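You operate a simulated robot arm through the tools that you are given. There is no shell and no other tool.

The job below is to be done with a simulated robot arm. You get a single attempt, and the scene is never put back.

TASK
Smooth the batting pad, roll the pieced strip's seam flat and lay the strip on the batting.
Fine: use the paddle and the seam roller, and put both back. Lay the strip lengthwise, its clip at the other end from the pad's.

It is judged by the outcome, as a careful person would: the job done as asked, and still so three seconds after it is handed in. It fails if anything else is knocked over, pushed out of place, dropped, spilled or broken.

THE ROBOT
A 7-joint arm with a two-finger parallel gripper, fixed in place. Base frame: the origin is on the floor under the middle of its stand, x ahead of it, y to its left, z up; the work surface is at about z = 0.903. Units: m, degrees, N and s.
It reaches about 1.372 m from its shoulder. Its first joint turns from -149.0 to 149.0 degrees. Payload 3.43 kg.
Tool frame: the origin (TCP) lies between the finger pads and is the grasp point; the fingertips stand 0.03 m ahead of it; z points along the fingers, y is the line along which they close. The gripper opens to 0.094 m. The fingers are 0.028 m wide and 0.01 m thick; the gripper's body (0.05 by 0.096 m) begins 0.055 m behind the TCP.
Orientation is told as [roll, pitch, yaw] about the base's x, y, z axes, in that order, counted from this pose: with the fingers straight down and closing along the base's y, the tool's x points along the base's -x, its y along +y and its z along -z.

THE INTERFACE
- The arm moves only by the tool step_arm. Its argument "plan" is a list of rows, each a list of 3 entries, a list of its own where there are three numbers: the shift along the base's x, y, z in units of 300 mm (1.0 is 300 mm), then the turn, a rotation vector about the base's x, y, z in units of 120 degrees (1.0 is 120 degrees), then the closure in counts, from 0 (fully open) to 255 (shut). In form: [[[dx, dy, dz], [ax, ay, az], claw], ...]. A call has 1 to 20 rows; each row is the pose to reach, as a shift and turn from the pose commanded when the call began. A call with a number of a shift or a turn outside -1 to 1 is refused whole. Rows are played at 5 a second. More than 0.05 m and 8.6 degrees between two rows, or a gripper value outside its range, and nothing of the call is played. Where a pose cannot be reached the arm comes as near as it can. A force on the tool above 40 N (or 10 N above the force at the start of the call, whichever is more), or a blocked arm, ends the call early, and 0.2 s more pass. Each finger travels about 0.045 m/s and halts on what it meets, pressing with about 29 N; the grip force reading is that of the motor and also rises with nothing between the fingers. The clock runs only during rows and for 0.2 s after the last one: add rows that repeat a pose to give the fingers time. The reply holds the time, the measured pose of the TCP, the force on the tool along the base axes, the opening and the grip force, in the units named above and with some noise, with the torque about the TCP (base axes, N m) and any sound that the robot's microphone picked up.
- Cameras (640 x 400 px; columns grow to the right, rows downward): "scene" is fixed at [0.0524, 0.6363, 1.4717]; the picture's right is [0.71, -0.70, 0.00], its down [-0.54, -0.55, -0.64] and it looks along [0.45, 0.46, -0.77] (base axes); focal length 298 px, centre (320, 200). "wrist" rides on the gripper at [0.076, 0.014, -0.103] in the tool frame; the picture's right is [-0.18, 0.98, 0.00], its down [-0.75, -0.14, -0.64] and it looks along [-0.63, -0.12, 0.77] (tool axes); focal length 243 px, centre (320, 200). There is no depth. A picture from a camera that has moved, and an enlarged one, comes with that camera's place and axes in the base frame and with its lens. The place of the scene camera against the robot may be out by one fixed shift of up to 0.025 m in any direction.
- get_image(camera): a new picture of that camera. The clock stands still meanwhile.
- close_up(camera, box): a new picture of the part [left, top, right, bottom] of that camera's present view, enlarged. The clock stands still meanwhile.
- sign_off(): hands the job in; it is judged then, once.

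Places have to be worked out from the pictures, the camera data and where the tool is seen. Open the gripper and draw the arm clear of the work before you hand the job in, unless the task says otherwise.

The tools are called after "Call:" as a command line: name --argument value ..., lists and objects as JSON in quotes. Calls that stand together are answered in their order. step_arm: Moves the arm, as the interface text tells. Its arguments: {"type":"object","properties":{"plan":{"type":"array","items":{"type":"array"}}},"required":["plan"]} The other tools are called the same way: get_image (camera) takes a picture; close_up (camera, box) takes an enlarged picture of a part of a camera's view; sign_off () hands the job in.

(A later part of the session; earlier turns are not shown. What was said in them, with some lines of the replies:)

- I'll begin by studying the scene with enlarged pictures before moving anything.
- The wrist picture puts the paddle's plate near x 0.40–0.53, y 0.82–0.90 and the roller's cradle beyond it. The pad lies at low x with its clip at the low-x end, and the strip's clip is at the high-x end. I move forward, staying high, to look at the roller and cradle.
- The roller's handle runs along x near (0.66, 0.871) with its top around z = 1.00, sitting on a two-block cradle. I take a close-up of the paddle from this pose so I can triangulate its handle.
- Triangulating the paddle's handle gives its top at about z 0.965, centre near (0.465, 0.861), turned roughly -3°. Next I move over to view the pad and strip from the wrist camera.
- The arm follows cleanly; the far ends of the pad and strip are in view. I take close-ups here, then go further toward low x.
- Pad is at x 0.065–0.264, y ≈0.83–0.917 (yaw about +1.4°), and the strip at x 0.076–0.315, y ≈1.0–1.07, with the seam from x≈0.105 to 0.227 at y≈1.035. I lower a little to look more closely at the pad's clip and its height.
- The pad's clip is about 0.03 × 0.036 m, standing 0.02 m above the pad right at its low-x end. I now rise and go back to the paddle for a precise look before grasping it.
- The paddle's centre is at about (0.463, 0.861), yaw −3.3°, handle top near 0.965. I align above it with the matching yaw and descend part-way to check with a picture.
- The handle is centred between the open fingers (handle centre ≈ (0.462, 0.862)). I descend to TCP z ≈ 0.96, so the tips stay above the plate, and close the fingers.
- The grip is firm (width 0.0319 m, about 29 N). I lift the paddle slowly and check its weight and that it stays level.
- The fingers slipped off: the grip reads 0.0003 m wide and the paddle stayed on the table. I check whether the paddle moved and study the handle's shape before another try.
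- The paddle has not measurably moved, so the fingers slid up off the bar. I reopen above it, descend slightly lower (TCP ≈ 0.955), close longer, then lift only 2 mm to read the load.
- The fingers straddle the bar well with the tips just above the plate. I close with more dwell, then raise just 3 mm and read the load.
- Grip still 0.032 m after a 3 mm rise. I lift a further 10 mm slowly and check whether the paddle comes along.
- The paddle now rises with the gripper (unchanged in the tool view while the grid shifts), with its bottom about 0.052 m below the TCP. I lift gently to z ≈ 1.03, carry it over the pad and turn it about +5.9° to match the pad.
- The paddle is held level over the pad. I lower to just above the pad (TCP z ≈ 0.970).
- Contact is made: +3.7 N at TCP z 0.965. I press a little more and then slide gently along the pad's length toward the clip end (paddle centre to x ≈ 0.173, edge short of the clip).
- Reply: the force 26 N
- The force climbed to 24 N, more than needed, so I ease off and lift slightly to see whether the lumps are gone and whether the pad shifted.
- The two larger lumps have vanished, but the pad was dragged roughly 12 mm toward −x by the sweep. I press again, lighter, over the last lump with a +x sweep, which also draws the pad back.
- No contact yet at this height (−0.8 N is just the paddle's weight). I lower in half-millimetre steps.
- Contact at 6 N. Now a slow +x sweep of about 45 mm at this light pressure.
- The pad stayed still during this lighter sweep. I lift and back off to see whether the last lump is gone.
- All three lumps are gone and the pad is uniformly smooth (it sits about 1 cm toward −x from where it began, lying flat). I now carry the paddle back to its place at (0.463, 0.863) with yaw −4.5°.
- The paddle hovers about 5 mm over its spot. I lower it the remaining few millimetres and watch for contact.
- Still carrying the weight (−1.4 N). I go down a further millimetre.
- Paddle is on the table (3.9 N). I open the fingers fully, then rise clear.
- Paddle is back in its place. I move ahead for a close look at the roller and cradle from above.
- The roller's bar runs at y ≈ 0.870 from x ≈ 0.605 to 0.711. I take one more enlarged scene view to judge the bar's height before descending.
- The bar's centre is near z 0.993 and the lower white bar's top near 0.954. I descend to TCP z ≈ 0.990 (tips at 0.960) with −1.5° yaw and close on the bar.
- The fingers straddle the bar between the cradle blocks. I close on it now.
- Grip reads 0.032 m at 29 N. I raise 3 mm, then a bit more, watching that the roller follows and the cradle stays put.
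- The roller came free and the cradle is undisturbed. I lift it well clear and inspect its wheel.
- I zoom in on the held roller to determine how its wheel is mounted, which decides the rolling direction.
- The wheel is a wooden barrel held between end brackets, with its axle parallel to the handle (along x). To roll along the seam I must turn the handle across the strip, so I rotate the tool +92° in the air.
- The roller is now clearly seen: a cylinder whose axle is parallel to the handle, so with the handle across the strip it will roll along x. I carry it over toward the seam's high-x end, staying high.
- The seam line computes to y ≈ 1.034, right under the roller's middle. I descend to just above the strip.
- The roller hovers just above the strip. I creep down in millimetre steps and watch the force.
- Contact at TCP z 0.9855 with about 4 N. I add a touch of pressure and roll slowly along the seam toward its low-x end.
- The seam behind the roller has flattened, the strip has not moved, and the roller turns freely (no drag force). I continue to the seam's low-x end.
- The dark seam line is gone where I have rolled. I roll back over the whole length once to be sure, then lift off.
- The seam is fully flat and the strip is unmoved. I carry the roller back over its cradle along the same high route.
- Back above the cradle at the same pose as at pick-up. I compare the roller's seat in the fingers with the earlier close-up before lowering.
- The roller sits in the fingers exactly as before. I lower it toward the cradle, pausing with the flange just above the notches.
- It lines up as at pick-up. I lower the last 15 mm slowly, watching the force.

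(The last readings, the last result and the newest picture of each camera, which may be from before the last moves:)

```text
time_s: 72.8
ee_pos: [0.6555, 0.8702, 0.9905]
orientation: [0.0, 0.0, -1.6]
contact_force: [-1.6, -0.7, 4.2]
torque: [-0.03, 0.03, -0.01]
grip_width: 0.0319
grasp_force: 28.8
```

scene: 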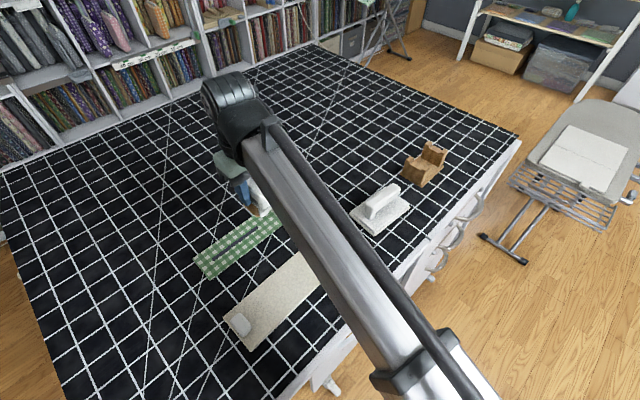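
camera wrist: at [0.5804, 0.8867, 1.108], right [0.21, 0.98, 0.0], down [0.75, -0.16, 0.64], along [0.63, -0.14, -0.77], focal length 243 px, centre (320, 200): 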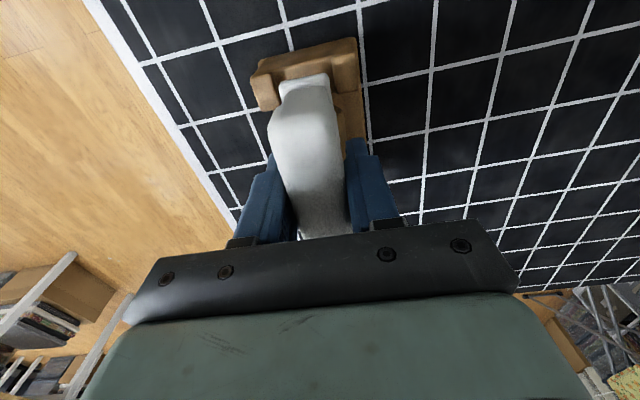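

Seated, with 4 N of contact. I open the fingers, then rise straight up.

Call:
step_arm --plan '[[[0, 0, 0.002], [0, 0, 0], 200], [[0, 0, 0.002], [0, 0, 0], 100], [[0, 0, 0.002], [0, 0, 0], 0], [[0, 0, 0.002], [0, 0, 0], 0], [[0, 0, 0.002], [0, 0, 0], 0], [[0, 0, 0.002], [0, 0, 0], 0], [[0, 0, 0.002], [0, 0, 0], 0], [[0, 0, 0.06], [0, 0, 0], 0], [[0, 0, 0.16], [0, 0, 0], 0], [[0, 0, 0.28], [0, 0, 0.013], 0], [[0, 0, 0.4], [0, 0, 0.013], 0], [[0, 0, 0.4], [0, 0, 0.013], 0]]'

Call:
close_up --camera "scene" --box '[375, 100, 475, 200]'

Call:
get_image --camera "wrist"

```text
time_s: 75.4
ee_pos: [0.6564, 0.8701, 1.109]
orientation: [0.0, -0.1, 0.0]
contact_force: [0.2, -0.3, -0.4]
torque: [-0.02, -0.01, -0.01]
grip_width: 0.0941
grasp_force: 0.1
```

```text
4.00 times, centred on (425, 150) of scene
camera zoom: at [0.0524, 0.6363, 1.4717], right [0.71, -0.7, 0.0], down [-0.54, -0.55, -0.64], along [0.45, 0.46, -0.77], focal length 1194 px, centre (-100, 400)
```

zoom: 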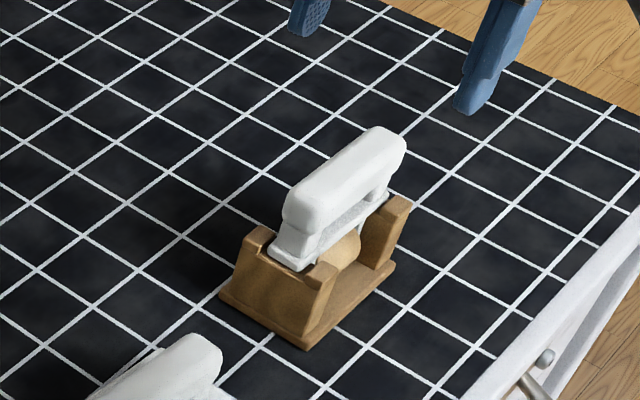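

```text
taken
camera wrist: at [0.5803, 0.8848, 1.212], right [0.18, 0.98, 0.0], down [0.75, -0.14, 0.64], along [0.63, -0.12, -0.77], focal length 243 px, centre (320, 200)
```

wrist: 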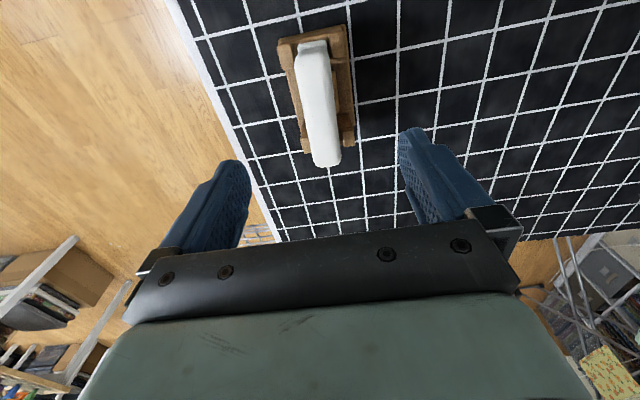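

The roller is properly seated in its cradle. Next I go toward the strip to measure its clip and the pad's present position.

Call:
step_arm --plan '[[[-0.15, 0.04, 0], [0, 0, 0], 0], [[-0.3, 0.08, 0], [0, 0, 0], 0], [[-0.45, 0.13, 0], [0, 0, 0], 0], [[-0.6, 0.18, 0.02], [0, 0, 0], 0], [[-0.75, 0.23, 0.04], [0, 0, 0], 0], [[-0.9, 0.28, 0.06], [0, 0, 0], 0], [[-0.98, 0.3, 0.08], [0, 0, 0], 0], [[-0.98, 0.3, 0.08], [0, 0, 0], 0]]'

Call:
step_arm --plan '[[[-0.15, 0.04, 0], [0, 0, 0], 0], [[-0.3, 0.08, 0], [0, 0, 0], 0], [[-0.45, 0.1, 0.0], [0, 0, 0], 0], [[-0.45, 0.1, 0.0], [0, 0, 0], 0]]'

Call:
get_image --camera "wrist"

Call:
close_up --camera "wrist" --box '[180, 0, 440, 160]'

```text
time_s: 77.2
ee_pos: [0.3613, 0.9606, 1.1335]
orientation: [0.0, -0.1, 0.0]
contact_force: [-0.1, -0.3, -0.6]
torque: [0.0, -0.02, 0.0]
grip_width: 0.0942
grasp_force: 0.1
```

```text
time_s: 78.2
ee_pos: [0.2266, 0.99, 1.1323]
orientation: [0.0, 0.1, -0.1]
contact_force: [-0.1, -0.6, -0.1]
torque: [0.01, -0.02, -0.02]
grip_width: 0.094
grasp_force: 0.0
```

```text
taken
camera wrist: at [0.1506, 1.0048, 1.2355], right [0.18, 0.98, 0.0], down [0.75, -0.14, 0.64], along [0.63, -0.12, -0.77], focal length 243 px, centre (320, 200)
```

wrist: 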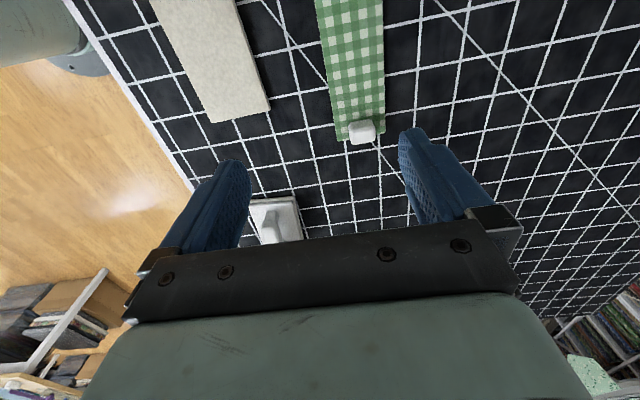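

```text
2.46 times, centred on (310, 80) of wrist
camera zoom: at [0.1506, 1.0048, 1.2355], right [0.18, 0.98, 0.0], down [0.75, -0.14, 0.64], along [0.63, -0.12, -0.77], focal length 597 px, centre (345, 495)
```

zoom: 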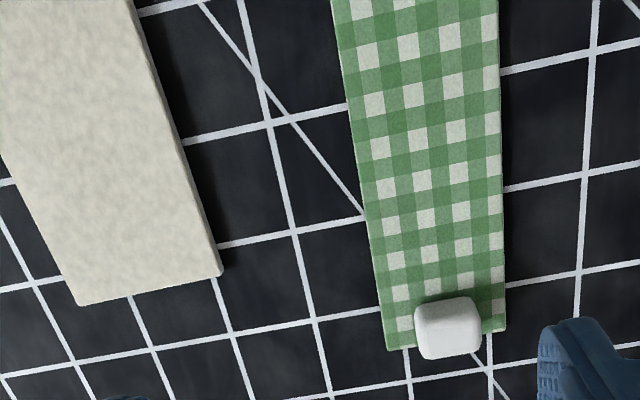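

The strip is unmoved; its clip's centre is near (0.3005, 1.0348), top about z 0.923. The pad's far edge is now at x ≈ 0.252, centre y ≈ 0.878. I align over the strip's clip and come down part-way.

Call:
step_arm --plan '[[[0.12, 0.08, -0.06], [0, 0, 0.003], 0], [[0.247, 0.149, -0.12], [0, 0, 0.0067], 0], [[0.247, 0.149, -0.25], [0, 0, 0.0067], 0], [[0.247, 0.149, -0.38], [0, 0, 0.0067], 0], [[0.247, 0.149, -0.48], [0, 0, 0.0067], 0], [[0.247, 0.149, -0.48], [0, 0, 0.0067], 0]]'

Call:
get_image --camera "wrist"

Call:
close_up --camera "wrist" --box '[200, 0, 440, 160]'

Call:
get_image --camera "scene"

```text
time_s: 79.6
ee_pos: [0.2999, 1.0357, 0.9886]
orientation: [0.1, 0.0, 0.8]
contact_force: [0.1, 0.0, 0.0]
torque: [0.01, 0.01, 0.02]
grip_width: 0.0939
grasp_force: 0.1
```

```text
taken
camera wrist: at [0.224, 1.0491, 1.0913], right [0.17, 0.99, 0.0], down [0.76, -0.13, 0.64], along [0.63, -0.11, -0.77], focal length 243 px, centre (320, 200)
```

wrist: 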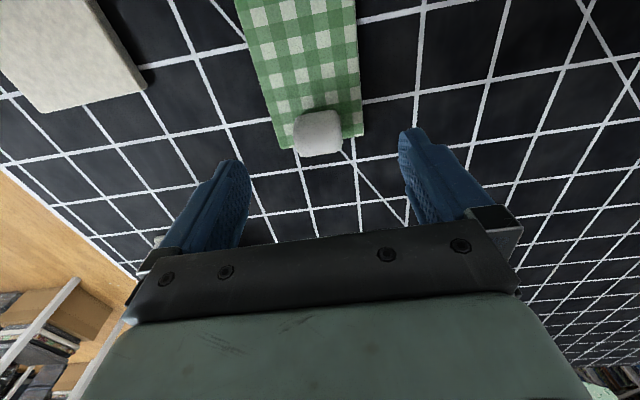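

```text
2.50 times, centred on (320, 80) of wrist
camera zoom: at [0.224, 1.0491, 1.0913], right [0.17, 0.99, 0.0], down [0.76, -0.13, 0.64], along [0.63, -0.11, -0.77], focal length 606 px, centre (320, 500)
```

zoom: 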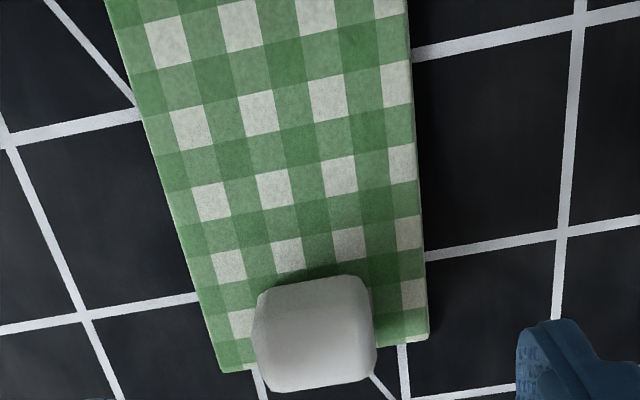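

```text
taken
```

scene: 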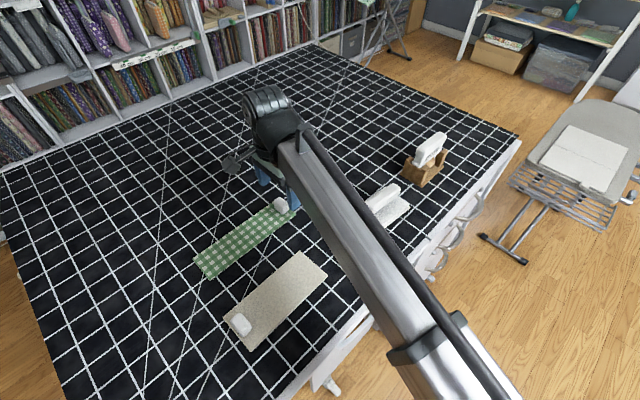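

The clip is centred at about (0.3008, 1.0347), 0.0365 m wide. I descend so the fingertips are just above the strip's surface (TCP ≈ 0.940).

Call:
step_arm --plan '[[[0.002, -0.003, -0.06], [0, 0, 0], 0], [[0.002, -0.003, -0.12], [0, 0, 0], 0], [[0.002, -0.003, -0.15], [0, 0, 0], 0], [[0.002, -0.003, -0.162], [0, 0, 0], 0], [[0.002, -0.003, -0.162], [0, 0, 0], 0]]'

Call:
get_image --camera "wrist"

Call:
close_up --camera "scene" --box '[220, 140, 320, 240]'

```text
time_s: 80.8
ee_pos: [0.3016, 1.0336, 0.9418]
orientation: [0.1, 0.0, 0.9]
contact_force: [0.7, 0.4, 0.5]
torque: [-0.01, 0.0, -0.02]
grip_width: 0.0939
grasp_force: 0.0
```

```text
taken
camera wrist: at [0.225, 1.048, 1.0433], right [0.17, 0.99, 0.0], down [0.76, -0.13, 0.64], along [0.63, -0.11, -0.77], focal length 243 px, centre (320, 200)
```

wrist: 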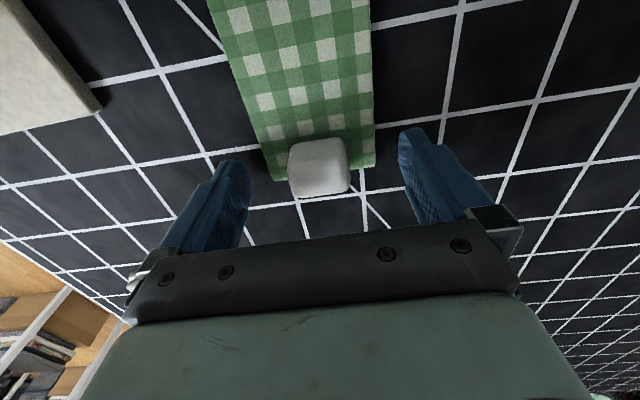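

```text
4.00 times, centred on (270, 190) of scene
camera zoom: at [0.0524, 0.6363, 1.4717], right [0.71, -0.7, 0.0], down [-0.54, -0.55, -0.64], along [0.45, 0.46, -0.77], focal length 1194 px, centre (520, 240)
```

zoom: 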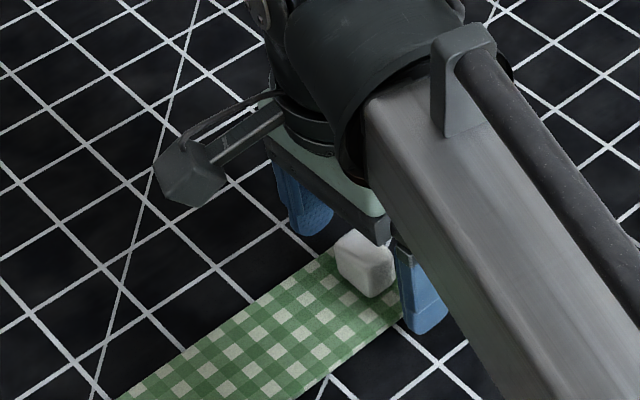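

The fingers straddle the clip. I go 2 mm lower for a better hold and close on it.

Call:
step_arm --plan '[[[-0.002, 0.002, -0.007], [0, 0, 0], 0], [[-0.002, 0.002, -0.007], [0, 0, 0], 60], [[-0.002, 0.002, -0.007], [0, 0, 0], 130], [[-0.002, 0.002, -0.007], [0, 0, 0], 200], [[-0.002, 0.002, -0.007], [0, 0, 0], 255], [[-0.002, 0.002, -0.007], [0, 0, 0], 255], [[-0.002, 0.002, -0.007], [0, 0, 0], 255], [[-0.002, 0.002, -0.007], [0, 0, 0], 255]]'

Call:
get_image --camera "wrist"

```text
time_s: 82.6
ee_pos: [0.3001, 1.0346, 0.9396]
orientation: [0.0, 0.0, 0.8]
contact_force: [0.1, -0.1, 2.9]
torque: [0.04, 0.01, -0.03]
grip_width: 0.0371
grasp_force: 29.3
```

```text
taken
camera wrist: at [0.2243, 1.0483, 1.0415], right [0.17, 0.99, 0.0], down [0.76, -0.13, 0.64], along [0.63, -0.11, -0.77], focal length 243 px, centre (320, 200)
```

wrist: 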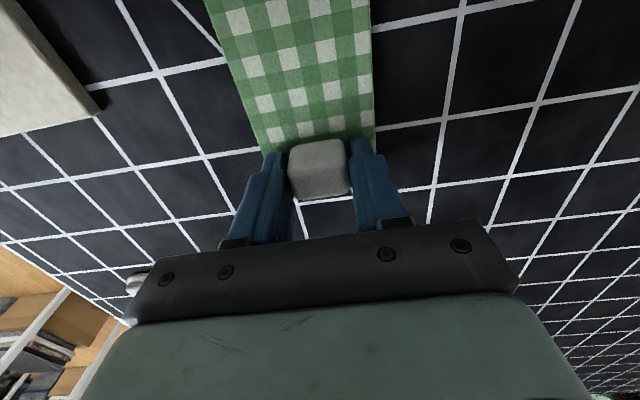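

The clip is gripped (0.0371 m, 29 N), fingertips lightly touching the strip. I lift slowly about 20 mm and look at how the strip behaves.

Call:
step_arm --plan '[[[0, 0, 0.008], [0, 0, 0], 255], [[0, 0, 0.016], [0, 0, 0], 255], [[0, 0, 0.026], [0, 0, 0], 255], [[0, 0, 0.038], [0, 0, 0], 255], [[0, 0, 0.052], [0, 0, 0], 255], [[0, 0, 0.068], [0, 0, 0], 255], [[0, 0, 0.068], [0, 0, 0], 255]]'

Call:
get_image --camera "wrist"

Call:
close_up --camera "scene" --box '[180, 140, 340, 360]'

```text
time_s: 84.2
ee_pos: [0.3012, 1.0349, 0.9596]
orientation: [0.0, 0.1, 0.8]
contact_force: [-0.4, 0.2, -0.5]
torque: [0.02, -0.02, -0.01]
grip_width: 0.0374
grasp_force: 28.5
```

```text
taken
camera wrist: at [0.2245, 1.0483, 1.0617], right [0.17, 0.99, 0.0], down [0.76, -0.13, 0.64], along [0.63, -0.11, -0.77], focal length 243 px, centre (320, 200)
```

wrist: 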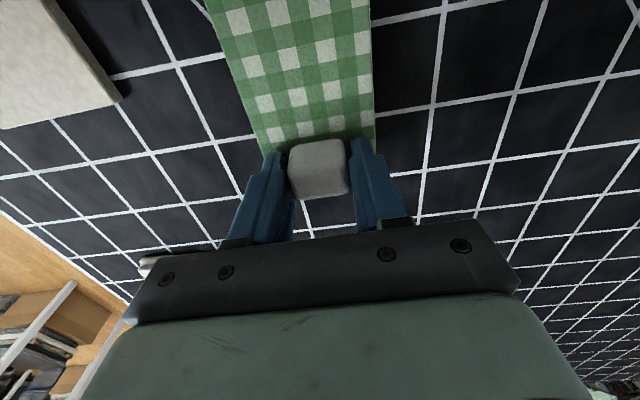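

```text
1.82 times, centred on (260, 250) of scene
camera zoom: at [0.0524, 0.6363, 1.4717], right [0.71, -0.7, 0.0], down [-0.54, -0.55, -0.64], along [0.45, 0.46, -0.77], focal length 542 px, centre (429, 109)
```

zoom: 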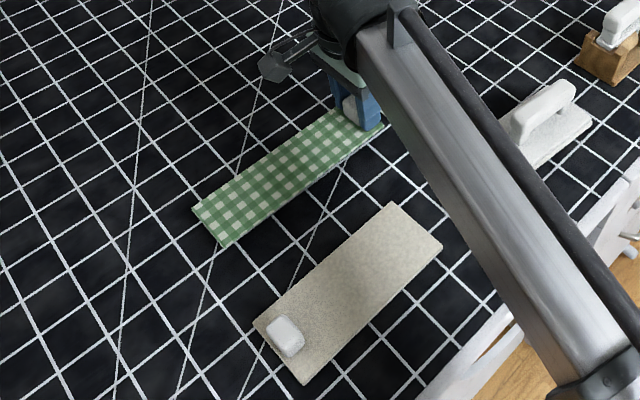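

The strip is rigid and lifts level, held by its clip. Before placing it I measure the pad's pose precisely with enlarged scene views.

Call:
close_up --camera "scene" --box '[210, 285, 300, 355]'

Call:
close_up --camera "scene" --box '[260, 235, 350, 305]'

Call:
close_up --camera "wrist" --box '[0, 0, 140, 140]'

```text
5.71 times, centred on (255, 320) of scene
camera zoom: at [0.0524, 0.6363, 1.4717], right [0.71, -0.7, 0.0], down [-0.54, -0.55, -0.64], along [0.45, 0.46, -0.77], focal length 1705 px, centre (691, -486)
```

zoom: 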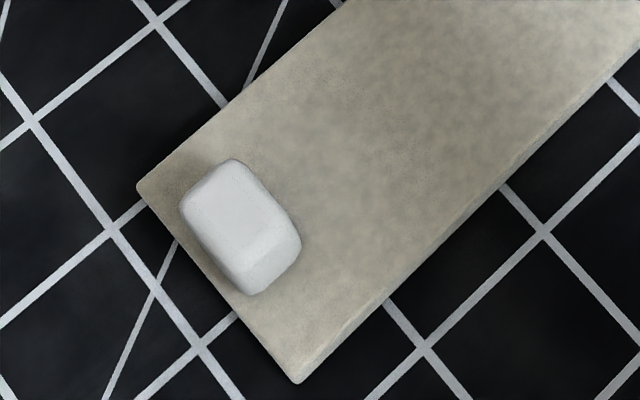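

```text
5.71 times, centred on (305, 270) of scene
camera zoom: at [0.0524, 0.6363, 1.4717], right [0.71, -0.7, 0.0], down [-0.54, -0.55, -0.64], along [0.45, 0.46, -0.77], focal length 1705 px, centre (406, -200)
```

zoom: 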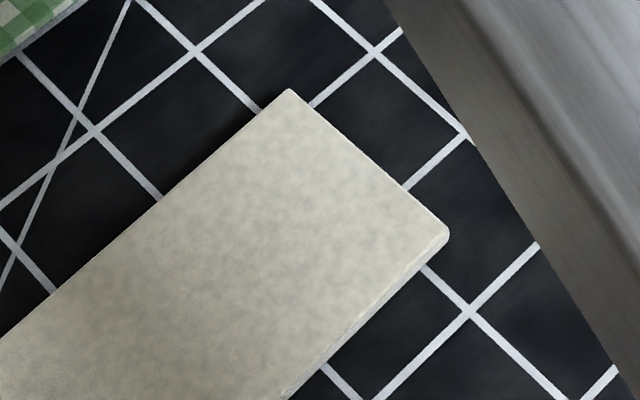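

```text
2.86 times, centred on (70, 70) of wrist
camera zoom: at [0.2245, 1.0483, 1.0617], right [0.17, 0.99, 0.0], down [0.76, -0.13, 0.64], along [0.63, -0.11, -0.77], focal length 693 px, centre (1034, 571)
```

zoom: 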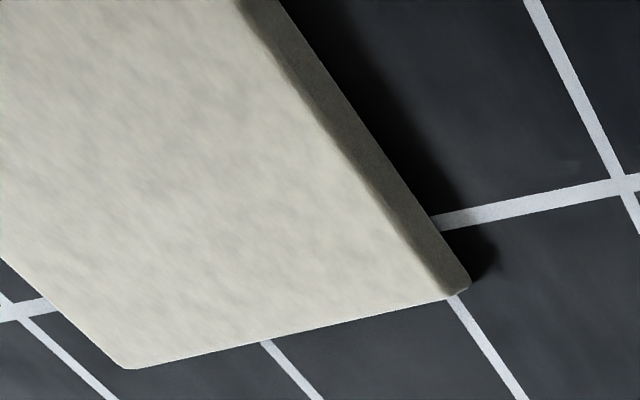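

Calibrating the scene camera against the wrist measurements: pad near-edge centre (0.0535, 0.872), far-edge centre (0.2524, 0.8776), yaw ≈ 1.5°, clip's inner edge at x ≈ 0.083. I'll put the strip's plain end at x ≈ 0.091, just past the pad's clip, so TCP goes to (0.315, 0.879). I raise and carry it over, hovering high.

Call:
step_arm --plan '[[[0, 0, 0.05], [0, 0, 0], 255], [[0, 0, 0.1], [0, 0, 0], 255], [[0, 0, 0.139], [0, 0, 0], 255], [[0.005, -0.05, 0.139], [0, 0, 0.001], 255], [[0.012, -0.13, 0.139], [0, 0, 0.002], 255], [[0.02, -0.22, 0.139], [0, 0, 0.004], 255], [[0.03, -0.31, 0.139], [0, 0, 0.005], 255], [[0.038, -0.4, 0.139], [0, 0, 0.006], 255], [[0.045, -0.47, 0.139], [0, 0, 0.0075], 255], [[0.048, -0.5183, 0.139], [0, 0, 0.0075], 255], [[0.048, -0.5183, 0.139], [0, 0, 0.0075], 255]]'

Call:
get_image --camera "wrist"

Call:
get_image --camera "scene"

Call:
close_up --camera "scene" --box '[200, 220, 340, 360]'

```text
time_s: 86.6
ee_pos: [0.3143, 0.8778, 1.0001]
orientation: [0.0, 0.0, 1.7]
contact_force: [0.2, 0.1, 0.1]
torque: [0.0, -0.06, 0.01]
grip_width: 0.0367
grasp_force: 28.7
```

```text
taken
camera wrist: at [0.2385, 0.891, 1.1026], right [0.15, 0.99, 0.0], down [0.76, -0.12, 0.64], along [0.63, -0.1, -0.77], focal length 243 px, centre (320, 200)
```

wrist: 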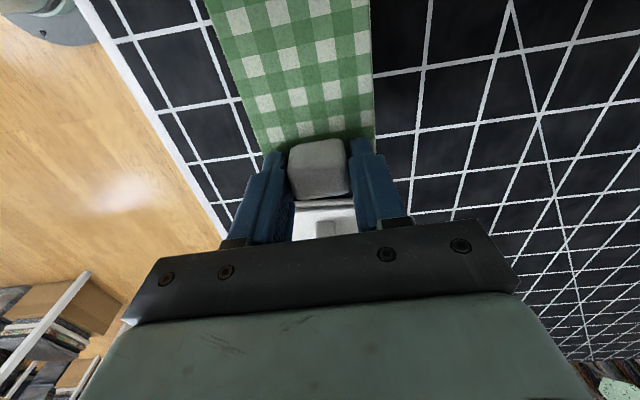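

```text
taken
```

scene: 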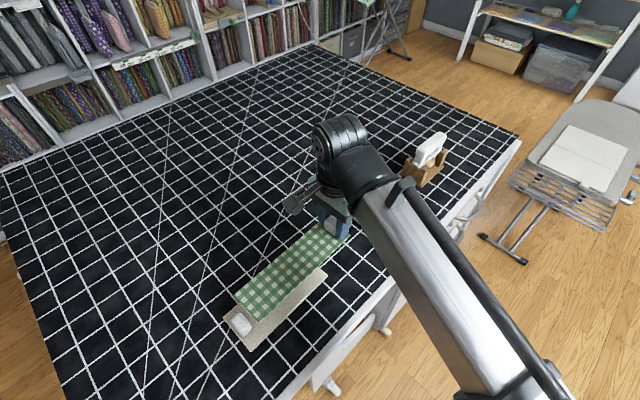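

```text
2.86 times, centred on (270, 290) of scene
camera zoom: at [0.0524, 0.6363, 1.4717], right [0.71, -0.7, 0.0], down [-0.54, -0.55, -0.64], along [0.45, 0.46, -0.77], focal length 852 px, centre (463, -57)
```

zoom: 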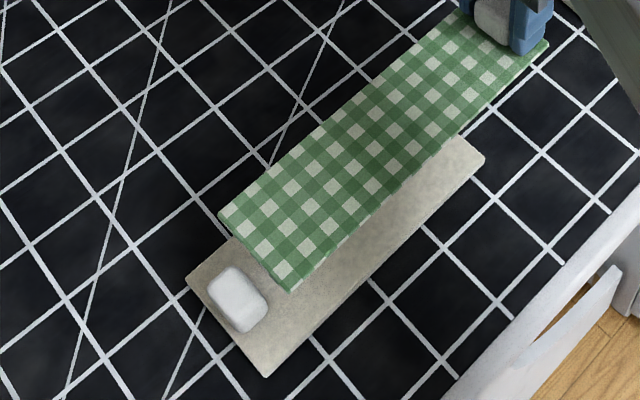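

The strip hovers in line with the pad, its plain end at x ≈ 0.090 and clear of the pad's clip. I lower to a few millimetres above the pad.

Call:
step_arm --plan '[[[0.002, 0.001, -0.04], [0, 0, 0], 255], [[0.002, 0.001, -0.08], [0, 0, 0], 255], [[0.002, 0.001, -0.12], [0, 0, 0], 255], [[0.002, 0.001, -0.143], [0, 0, 0], 255], [[0.002, 0.001, -0.143], [0, 0, 0], 255]]'

Call:
close_up --camera "scene" --box '[200, 220, 340, 360]'

Call:
close_up --camera "scene" --box '[210, 285, 300, 355]'

Call:
get_image --camera "wrist"

```text
time_s: 87.8
ee_pos: [0.3153, 0.8793, 0.9568]
orientation: [0.0, 0.0, 1.7]
contact_force: [-0.3, -0.1, -0.9]
torque: [0.01, -0.04, 0.01]
grip_width: 0.0372
grasp_force: 28.8
```

```text
2.86 times, centred on (270, 290) of scene
camera zoom: at [0.0524, 0.6363, 1.4717], right [0.71, -0.7, 0.0], down [-0.54, -0.55, -0.64], along [0.45, 0.46, -0.77], focal length 852 px, centre (463, -57)
```

zoom: 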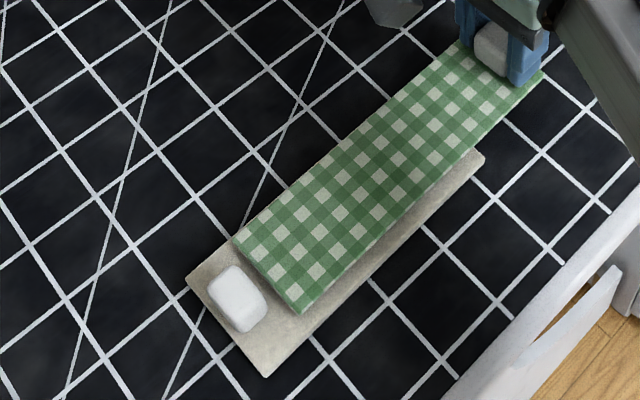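

```text
5.71 times, centred on (255, 320) of scene
camera zoom: at [0.0524, 0.6363, 1.4717], right [0.71, -0.7, 0.0], down [-0.54, -0.55, -0.64], along [0.45, 0.46, -0.77], focal length 1705 px, centre (691, -486)
```

zoom: 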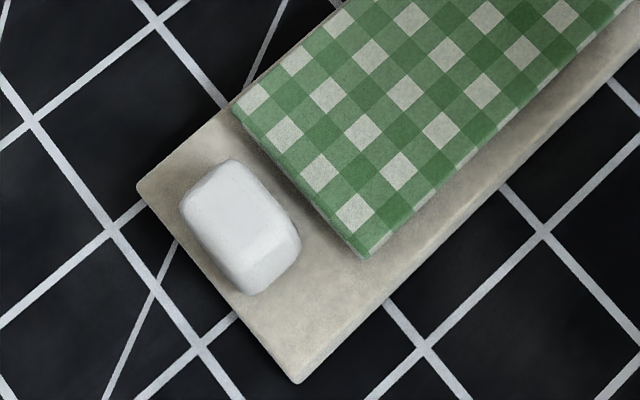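

```text
taken
camera wrist: at [0.2391, 0.8914, 1.0592], right [0.15, 0.99, 0.0], down [0.76, -0.12, 0.64], along [0.63, -0.1, -0.77], focal length 243 px, centre (320, 200)
```

wrist: 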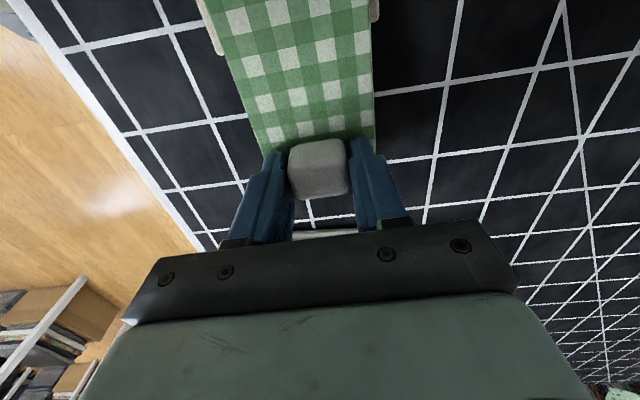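

The strip is hovering ~6 mm above the pad, about 2.5 mm off toward +y and with a 9 mm gap to the pad's clip. I nudge it −2.5 mm in y and −4 mm in x, then lower until contact.

Call:
step_arm --plan '[[[-0.007, -0.004, 0], [0, 0, 0], 255], [[-0.0133, -0.008, 0], [0, 0, 0], 255], [[-0.0133, -0.008, -0.006], [0, 0, 0], 255], [[-0.0133, -0.008, -0.012], [0, 0, 0], 255], [[-0.0133, -0.008, -0.015], [0, 0, 0], 255], [[-0.0133, -0.008, -0.015], [0, 0, 0], 255]]'

Call:
close_up --camera "scene" --box '[210, 285, 300, 355]'

Call:
close_up --camera "wrist" --box '[180, 0, 400, 130]'

```text
time_s: 89.2
ee_pos: [0.3113, 0.877, 0.9531]
orientation: [0.0, 0.1, 1.8]
contact_force: [0.4, 0.3, -0.4]
torque: [-0.01, -0.05, 0.0]
grip_width: 0.0369
grasp_force: 29.6
```

```text
5.71 times, centred on (255, 320) of scene
camera zoom: at [0.0524, 0.6363, 1.4717], right [0.71, -0.7, 0.0], down [-0.54, -0.55, -0.64], along [0.45, 0.46, -0.77], focal length 1705 px, centre (691, -486)
```

zoom: 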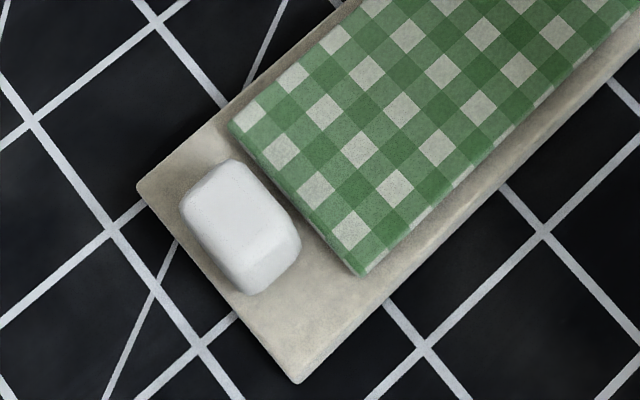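

```text
2.91 times, centred on (290, 65) of wrist
camera zoom: at [0.2354, 0.8893, 1.0552], right [0.15, 0.99, 0.0], down [0.76, -0.12, 0.64], along [0.63, -0.1, -0.77], focal length 706 px, centre (407, 593)
```

zoom: 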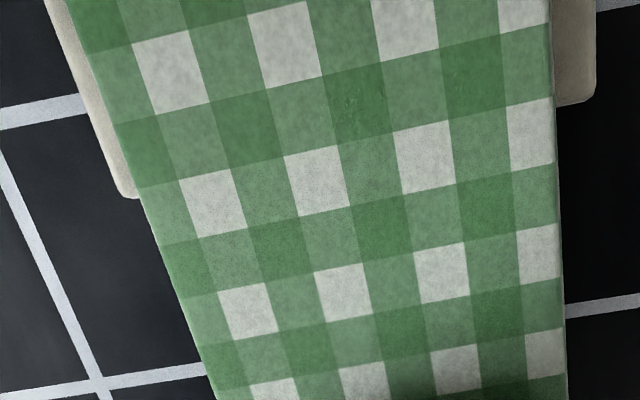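

The strip is now evenly placed across the pad with a ~5 mm gap to the pad's clip. I lower the last few millimetres.

Call:
step_arm --plan '[[[0, 0, -0.003], [0, 0, 0], 255], [[0, 0, -0.006], [0, 0, 0], 255], [[0, 0, -0.008], [0, 0, 0], 255], [[0, 0, -0.008], [0, 0, 0], 255]]'

Call:
close_up --camera "scene" --box '[200, 220, 340, 360]'

```text
time_s: 90.2
ee_pos: [0.3116, 0.8777, 0.9507]
orientation: [0.0, 0.1, 1.7]
contact_force: [0.2, 0.0, -0.3]
torque: [-0.01, -0.01, 0.02]
grip_width: 0.037
grasp_force: 29.5
```

```text
2.86 times, centred on (270, 290) of scene
camera zoom: at [0.0524, 0.6363, 1.4717], right [0.71, -0.7, 0.0], down [-0.54, -0.55, -0.64], along [0.45, 0.46, -0.77], focal length 852 px, centre (463, -57)
```

zoom: 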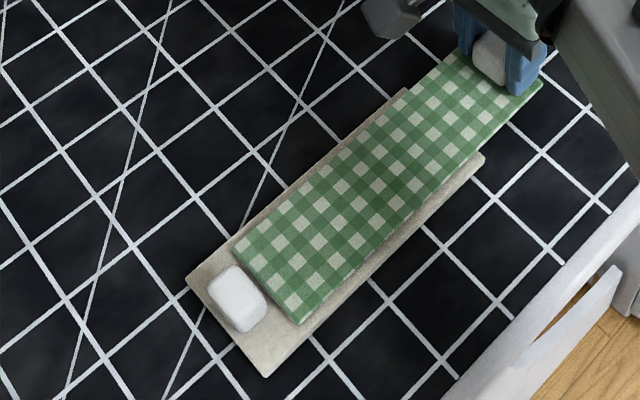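

The drop in torque suggests the plain end is just touching. I go down another millimetre in small steps.

Call:
step_arm --plan '[[[0, 0, -0.0015], [0, 0, 0], 255], [[0, 0, -0.003], [0, 0, 0], 255], [[0, 0, -0.003], [0, 0, 0], 255]]'

```text
time_s: 91.0
ee_pos: [0.3111, 0.8763, 0.9508]
orientation: [-0.1, 0.0, 1.7]
contact_force: [0.5, 0.4, 0.3]
torque: [0.01, 0.04, 0.0]
grip_width: 0.037
grasp_force: 28.9
```

Torque has reversed sign, so the pad is starting to carry the strip. I lower half a millimetre more.

Call:
step_arm --plan '[[[0, 0, -0.0015], [0, 0, 0], 255], [[0, 0, -0.0025], [0, 0, 0], 255], [[0, 0, -0.0025], [0, 0, 0], 255]]'

```text
time_s: 91.8
ee_pos: [0.3121, 0.877, 0.9487]
orientation: [0.0, 0.0, 1.7]
contact_force: [-0.7, -0.1, 0.4]
torque: [-0.03, 0.14, 0.05]
grip_width: 0.0372
grasp_force: 28.6
```

The strip rests on the pad. I open the fingers gradually without moving the arm.

Call:
step_arm --plan '[[[0, 0, 0], [0, 0, 0], 230], [[0, 0, 0], [0, 0, 0], 200], [[0, 0, 0], [0, 0, 0], 160], [[0, 0, 0], [0, 0, 0], 120], [[0, 0, 0], [0, 0, 0], 80], [[0, 0, 0], [0, 0, 0], 80]]'

Call:
get_image --camera "wrist"

Call:
close_up --camera "scene" --box '[200, 200, 340, 360]'

```text
time_s: 93.2
ee_pos: [0.3113, 0.8764, 0.9488]
orientation: [0.0, 0.1, 1.7]
contact_force: [-0.2, 0.4, -0.8]
torque: [-0.02, 0.02, 0.0]
grip_width: 0.0644
grasp_force: 0.0
```

```text
taken
camera wrist: at [0.2354, 0.8895, 1.0516], right [0.15, 0.99, 0.0], down [0.76, -0.12, 0.64], along [0.63, -0.1, -0.77], focal length 243 px, centre (320, 200)
```

wrist: 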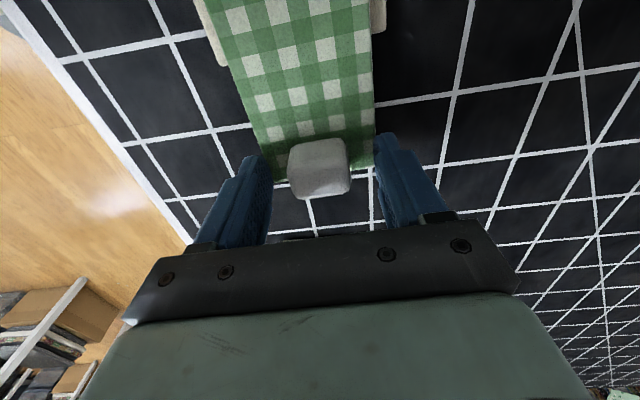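

```text
2.50 times, centred on (270, 280) of scene
camera zoom: at [0.0524, 0.6363, 1.4717], right [0.71, -0.7, 0.0], down [-0.54, -0.55, -0.64], along [0.45, 0.46, -0.77], focal length 746 px, centre (445, 0)
```

zoom: 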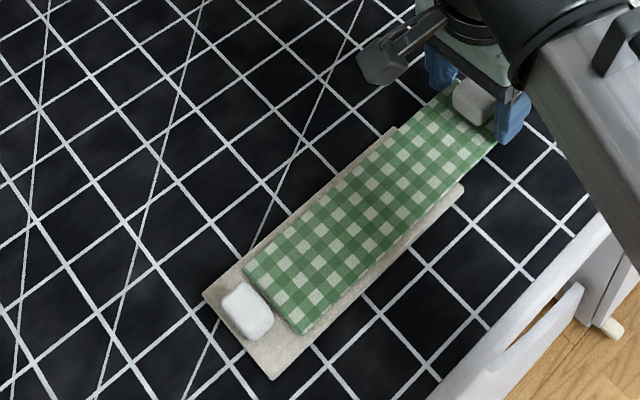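

The strip stayed in place and did not tip. I open fully and rise straight up, away from the clip.

Call:
step_arm --plan '[[[0, 0, 0], [0, 0, 0], 0], [[0, 0, 0], [0, 0, 0], 0], [[0, 0, 0], [0, 0, 0], 0], [[0, 0, 0.02], [0, 0, 0], 0], [[0, 0, 0.07], [0, 0, 0], 0], [[0, 0, 0.16], [0, 0, 0], 0], [[0, 0, 0.28], [0, 0, 0], 0], [[0, 0, 0.42], [0, 0, 0], 0], [[0, 0, 0.56], [0, 0, 0], 0], [[0, 0, 0.56], [0, 0, 0], 0]]'

Call:
get_image --camera "wrist"

Call:
get_image --camera "scene"

Call:
close_up --camera "scene" --box '[200, 200, 350, 360]'

```text
time_s: 95.4
ee_pos: [0.3133, 0.8776, 1.1184]
orientation: [0.0, 0.0, 1.7]
contact_force: [0.4, -0.1, -0.1]
torque: [0.0, 0.0, 0.02]
grip_width: 0.0942
grasp_force: 0.1
```

```text
taken
camera wrist: at [0.2355, 0.8895, 1.2201], right [0.15, 0.99, 0.0], down [0.76, -0.12, 0.64], along [0.63, -0.1, -0.77], focal length 243 px, centre (320, 200)
```

wrist: 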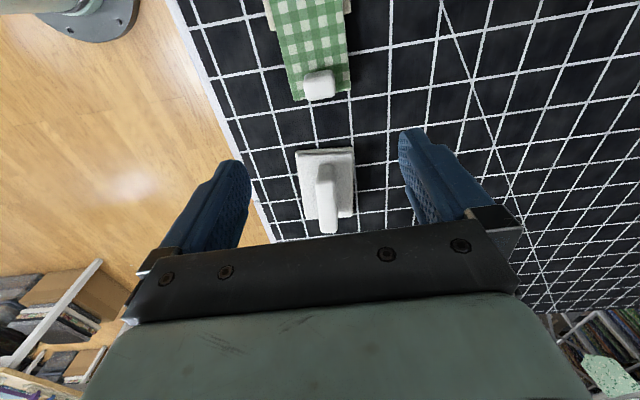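

```text
taken
```

scene: 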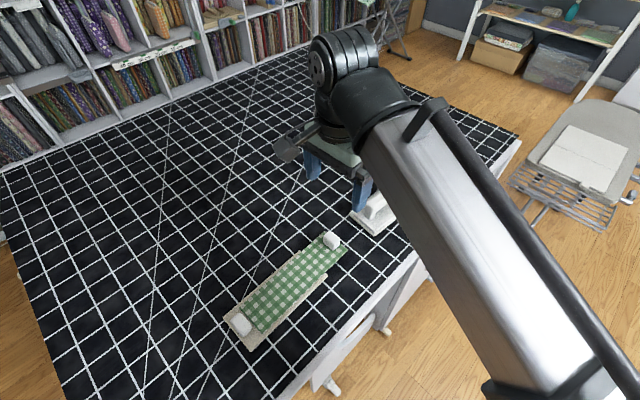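

```text
2.50 times, centred on (275, 280) of scene
camera zoom: at [0.0524, 0.6363, 1.4717], right [0.71, -0.7, 0.0], down [-0.54, -0.55, -0.64], along [0.45, 0.46, -0.77], focal length 746 px, centre (432, 0)
```

zoom: 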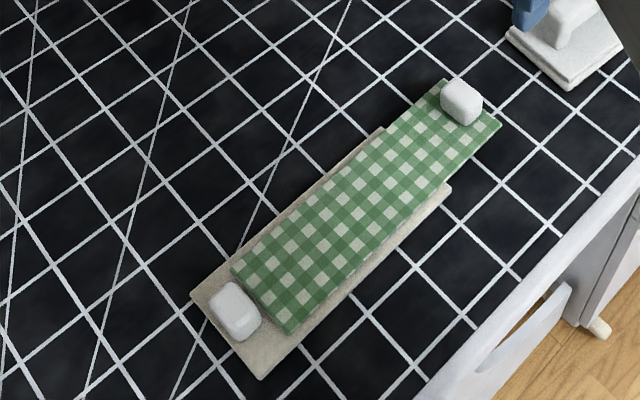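

The strip lies lengthwise on the pad with its clip at the far end from the pad's. I check that it lies flat, and look at the rest of the table.

Call:
close_up --camera "wrist" --box '[230, 0, 390, 120]'

Call:
close_up --camera "scene" --box '[210, 285, 300, 355]'

Call:
close_up --camera "scene" --box '[270, 215, 360, 295]'

```text
3.33 times, centred on (310, 60) of wrist
camera zoom: at [0.2355, 0.8895, 1.2201], right [0.15, 0.99, 0.0], down [0.76, -0.12, 0.64], along [0.63, -0.1, -0.77], focal length 809 px, centre (353, 667)
```

zoom: 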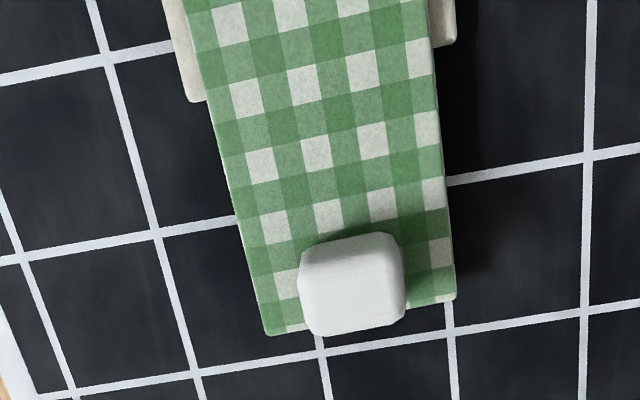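

```text
5.71 times, centred on (255, 320) of scene
camera zoom: at [0.0524, 0.6363, 1.4717], right [0.71, -0.7, 0.0], down [-0.54, -0.55, -0.64], along [0.45, 0.46, -0.77], focal length 1705 px, centre (691, -486)
```

zoom: 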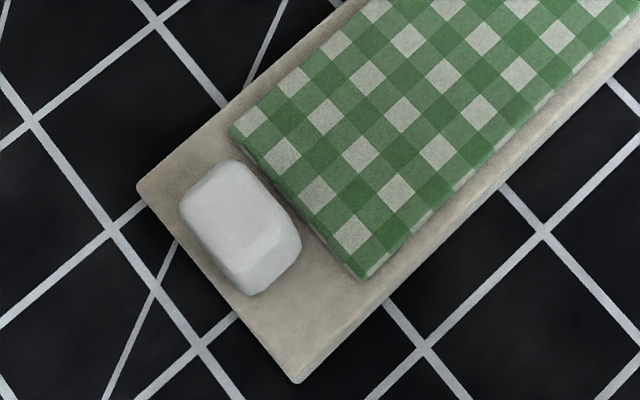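

```text
5.00 times, centred on (315, 255) of scene
camera zoom: at [0.0524, 0.6363, 1.4717], right [0.71, -0.7, 0.0], down [-0.54, -0.55, -0.64], along [0.45, 0.46, -0.77], focal length 1492 px, centre (345, -75)
```

zoom: 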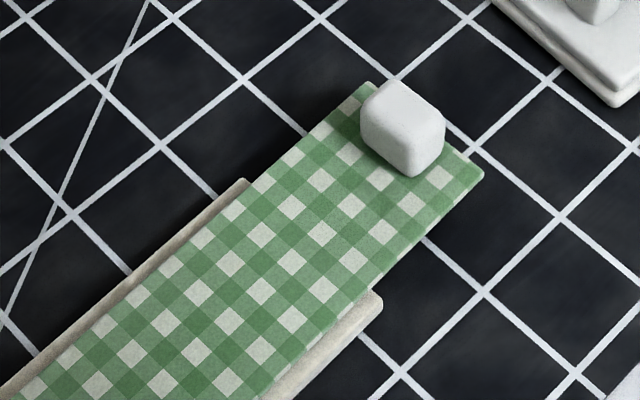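

The strip lies flat: its plain end is down on the pad next to the pad's clip, with even margins on both sides. I draw the arm up and away to a clear pose and take final pictures.

Call:
step_arm --plan '[[[0.02, 0, 0.12], [0, 0, 0], 0], [[0.06, 0, 0.25], [0, 0, 0], 0], [[0.16, 0.01, 0.36], [0, 0, 0], 0], [[0.28, 0.03, 0.42], [0, 0, 0], 0], [[0.4, 0.05, 0.45], [0, 0, 0], 0], [[0.5, 0.05, 0.45], [0, 0, 0], 0], [[0.5, 0.05, 0.45], [0, 0, 0], 0], [[0.5, 0.05, 0.45], [0, 0, 0], 0], [[0.5, 0.05, 0.45], [0, 0, 0], 0]]'

Call:
get_image --camera "scene"

Call:
close_up --camera "scene" --box '[200, 180, 430, 360]'

Call:
get_image --camera "wrist"

```text
time_s: 97.4
ee_pos: [0.4617, 0.8922, 1.2515]
orientation: [-0.1, 0.1, 1.8]
contact_force: [0.2, -1.1, 0.0]
torque: [-0.01, -0.01, 0.01]
grip_width: 0.094
grasp_force: 0.0
```

```text
taken
```

scene: 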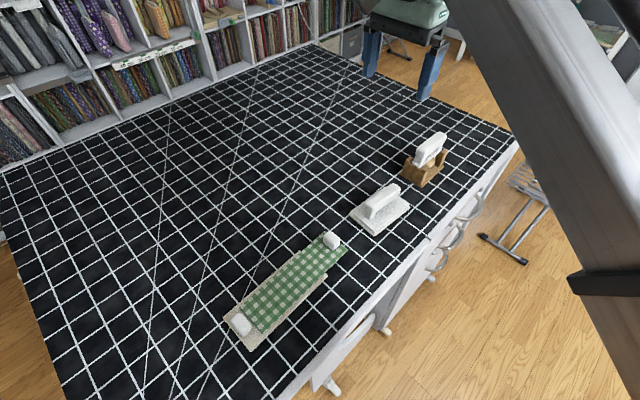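

```text
2.22 times, centred on (315, 270) of scene
camera zoom: at [0.0524, 0.6363, 1.4717], right [0.71, -0.7, 0.0], down [-0.54, -0.55, -0.64], along [0.45, 0.46, -0.77], focal length 663 px, centre (331, 44)
```

zoom: 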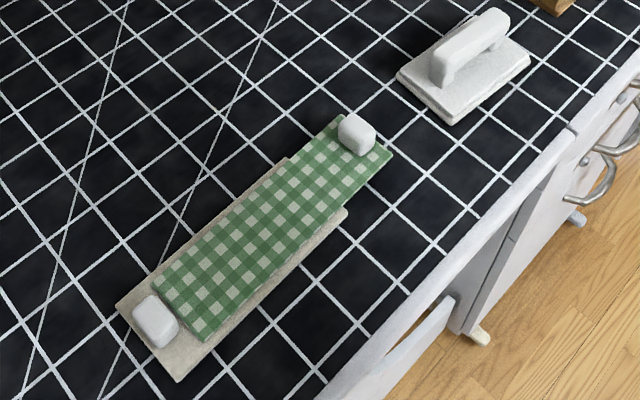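

```text
taken
camera wrist: at [0.3852, 0.9041, 1.3545], right [0.15, 0.99, 0.0], down [0.76, -0.12, 0.64], along [0.63, -0.1, -0.77], focal length 243 px, centre (320, 200)
```

wrist: 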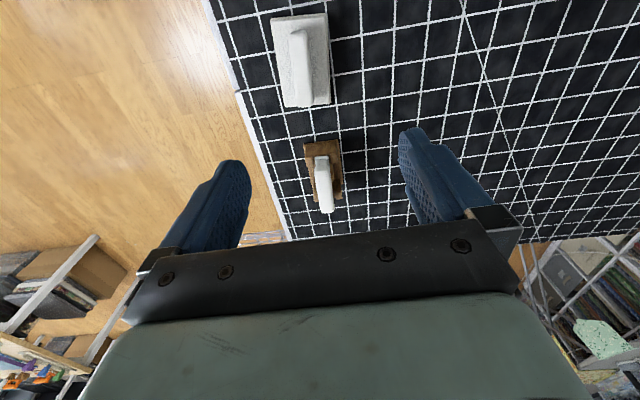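

The pad is smooth and the seam is flat. The strip lies lengthwise on the pad with its clip at the opposite end from the pad's. The paddle and roller are back in their places, and the open gripper is well clear, so I hand the job in.

Call:
sign_off

```text
The job is handed in.
```

I smoothed the batting pad, rolled the strip's seam flat and laid the strip lengthwise on the pad. Its clip is at the opposite end from the pad's. The job is handed in; I haven't been told how it was judged.

- **Pad:** all three lumps are gone. The smoothing sweep dragged the pad about 1 cm toward the robot's base (−x), and I left it there.
- **Seam:** I rolled along it once each way, and the dark line no longer shows.
- **Strip:** it lies flat and in line with the pad. The strip is longer than the pad, and I did not want it riding up on the pad's clip. So I set its plain end about 4 mm from that clip, and about 7.5 cm of the clip end overhangs the pad's far edge.
- **Tools:** the paddle is back where it was and the roller is seated in its cradle. My first grip on the paddle slipped off the handle before it lifted; the paddle stayed where it was, and a lower grip held.

The gripper is open and raised clear of the table.
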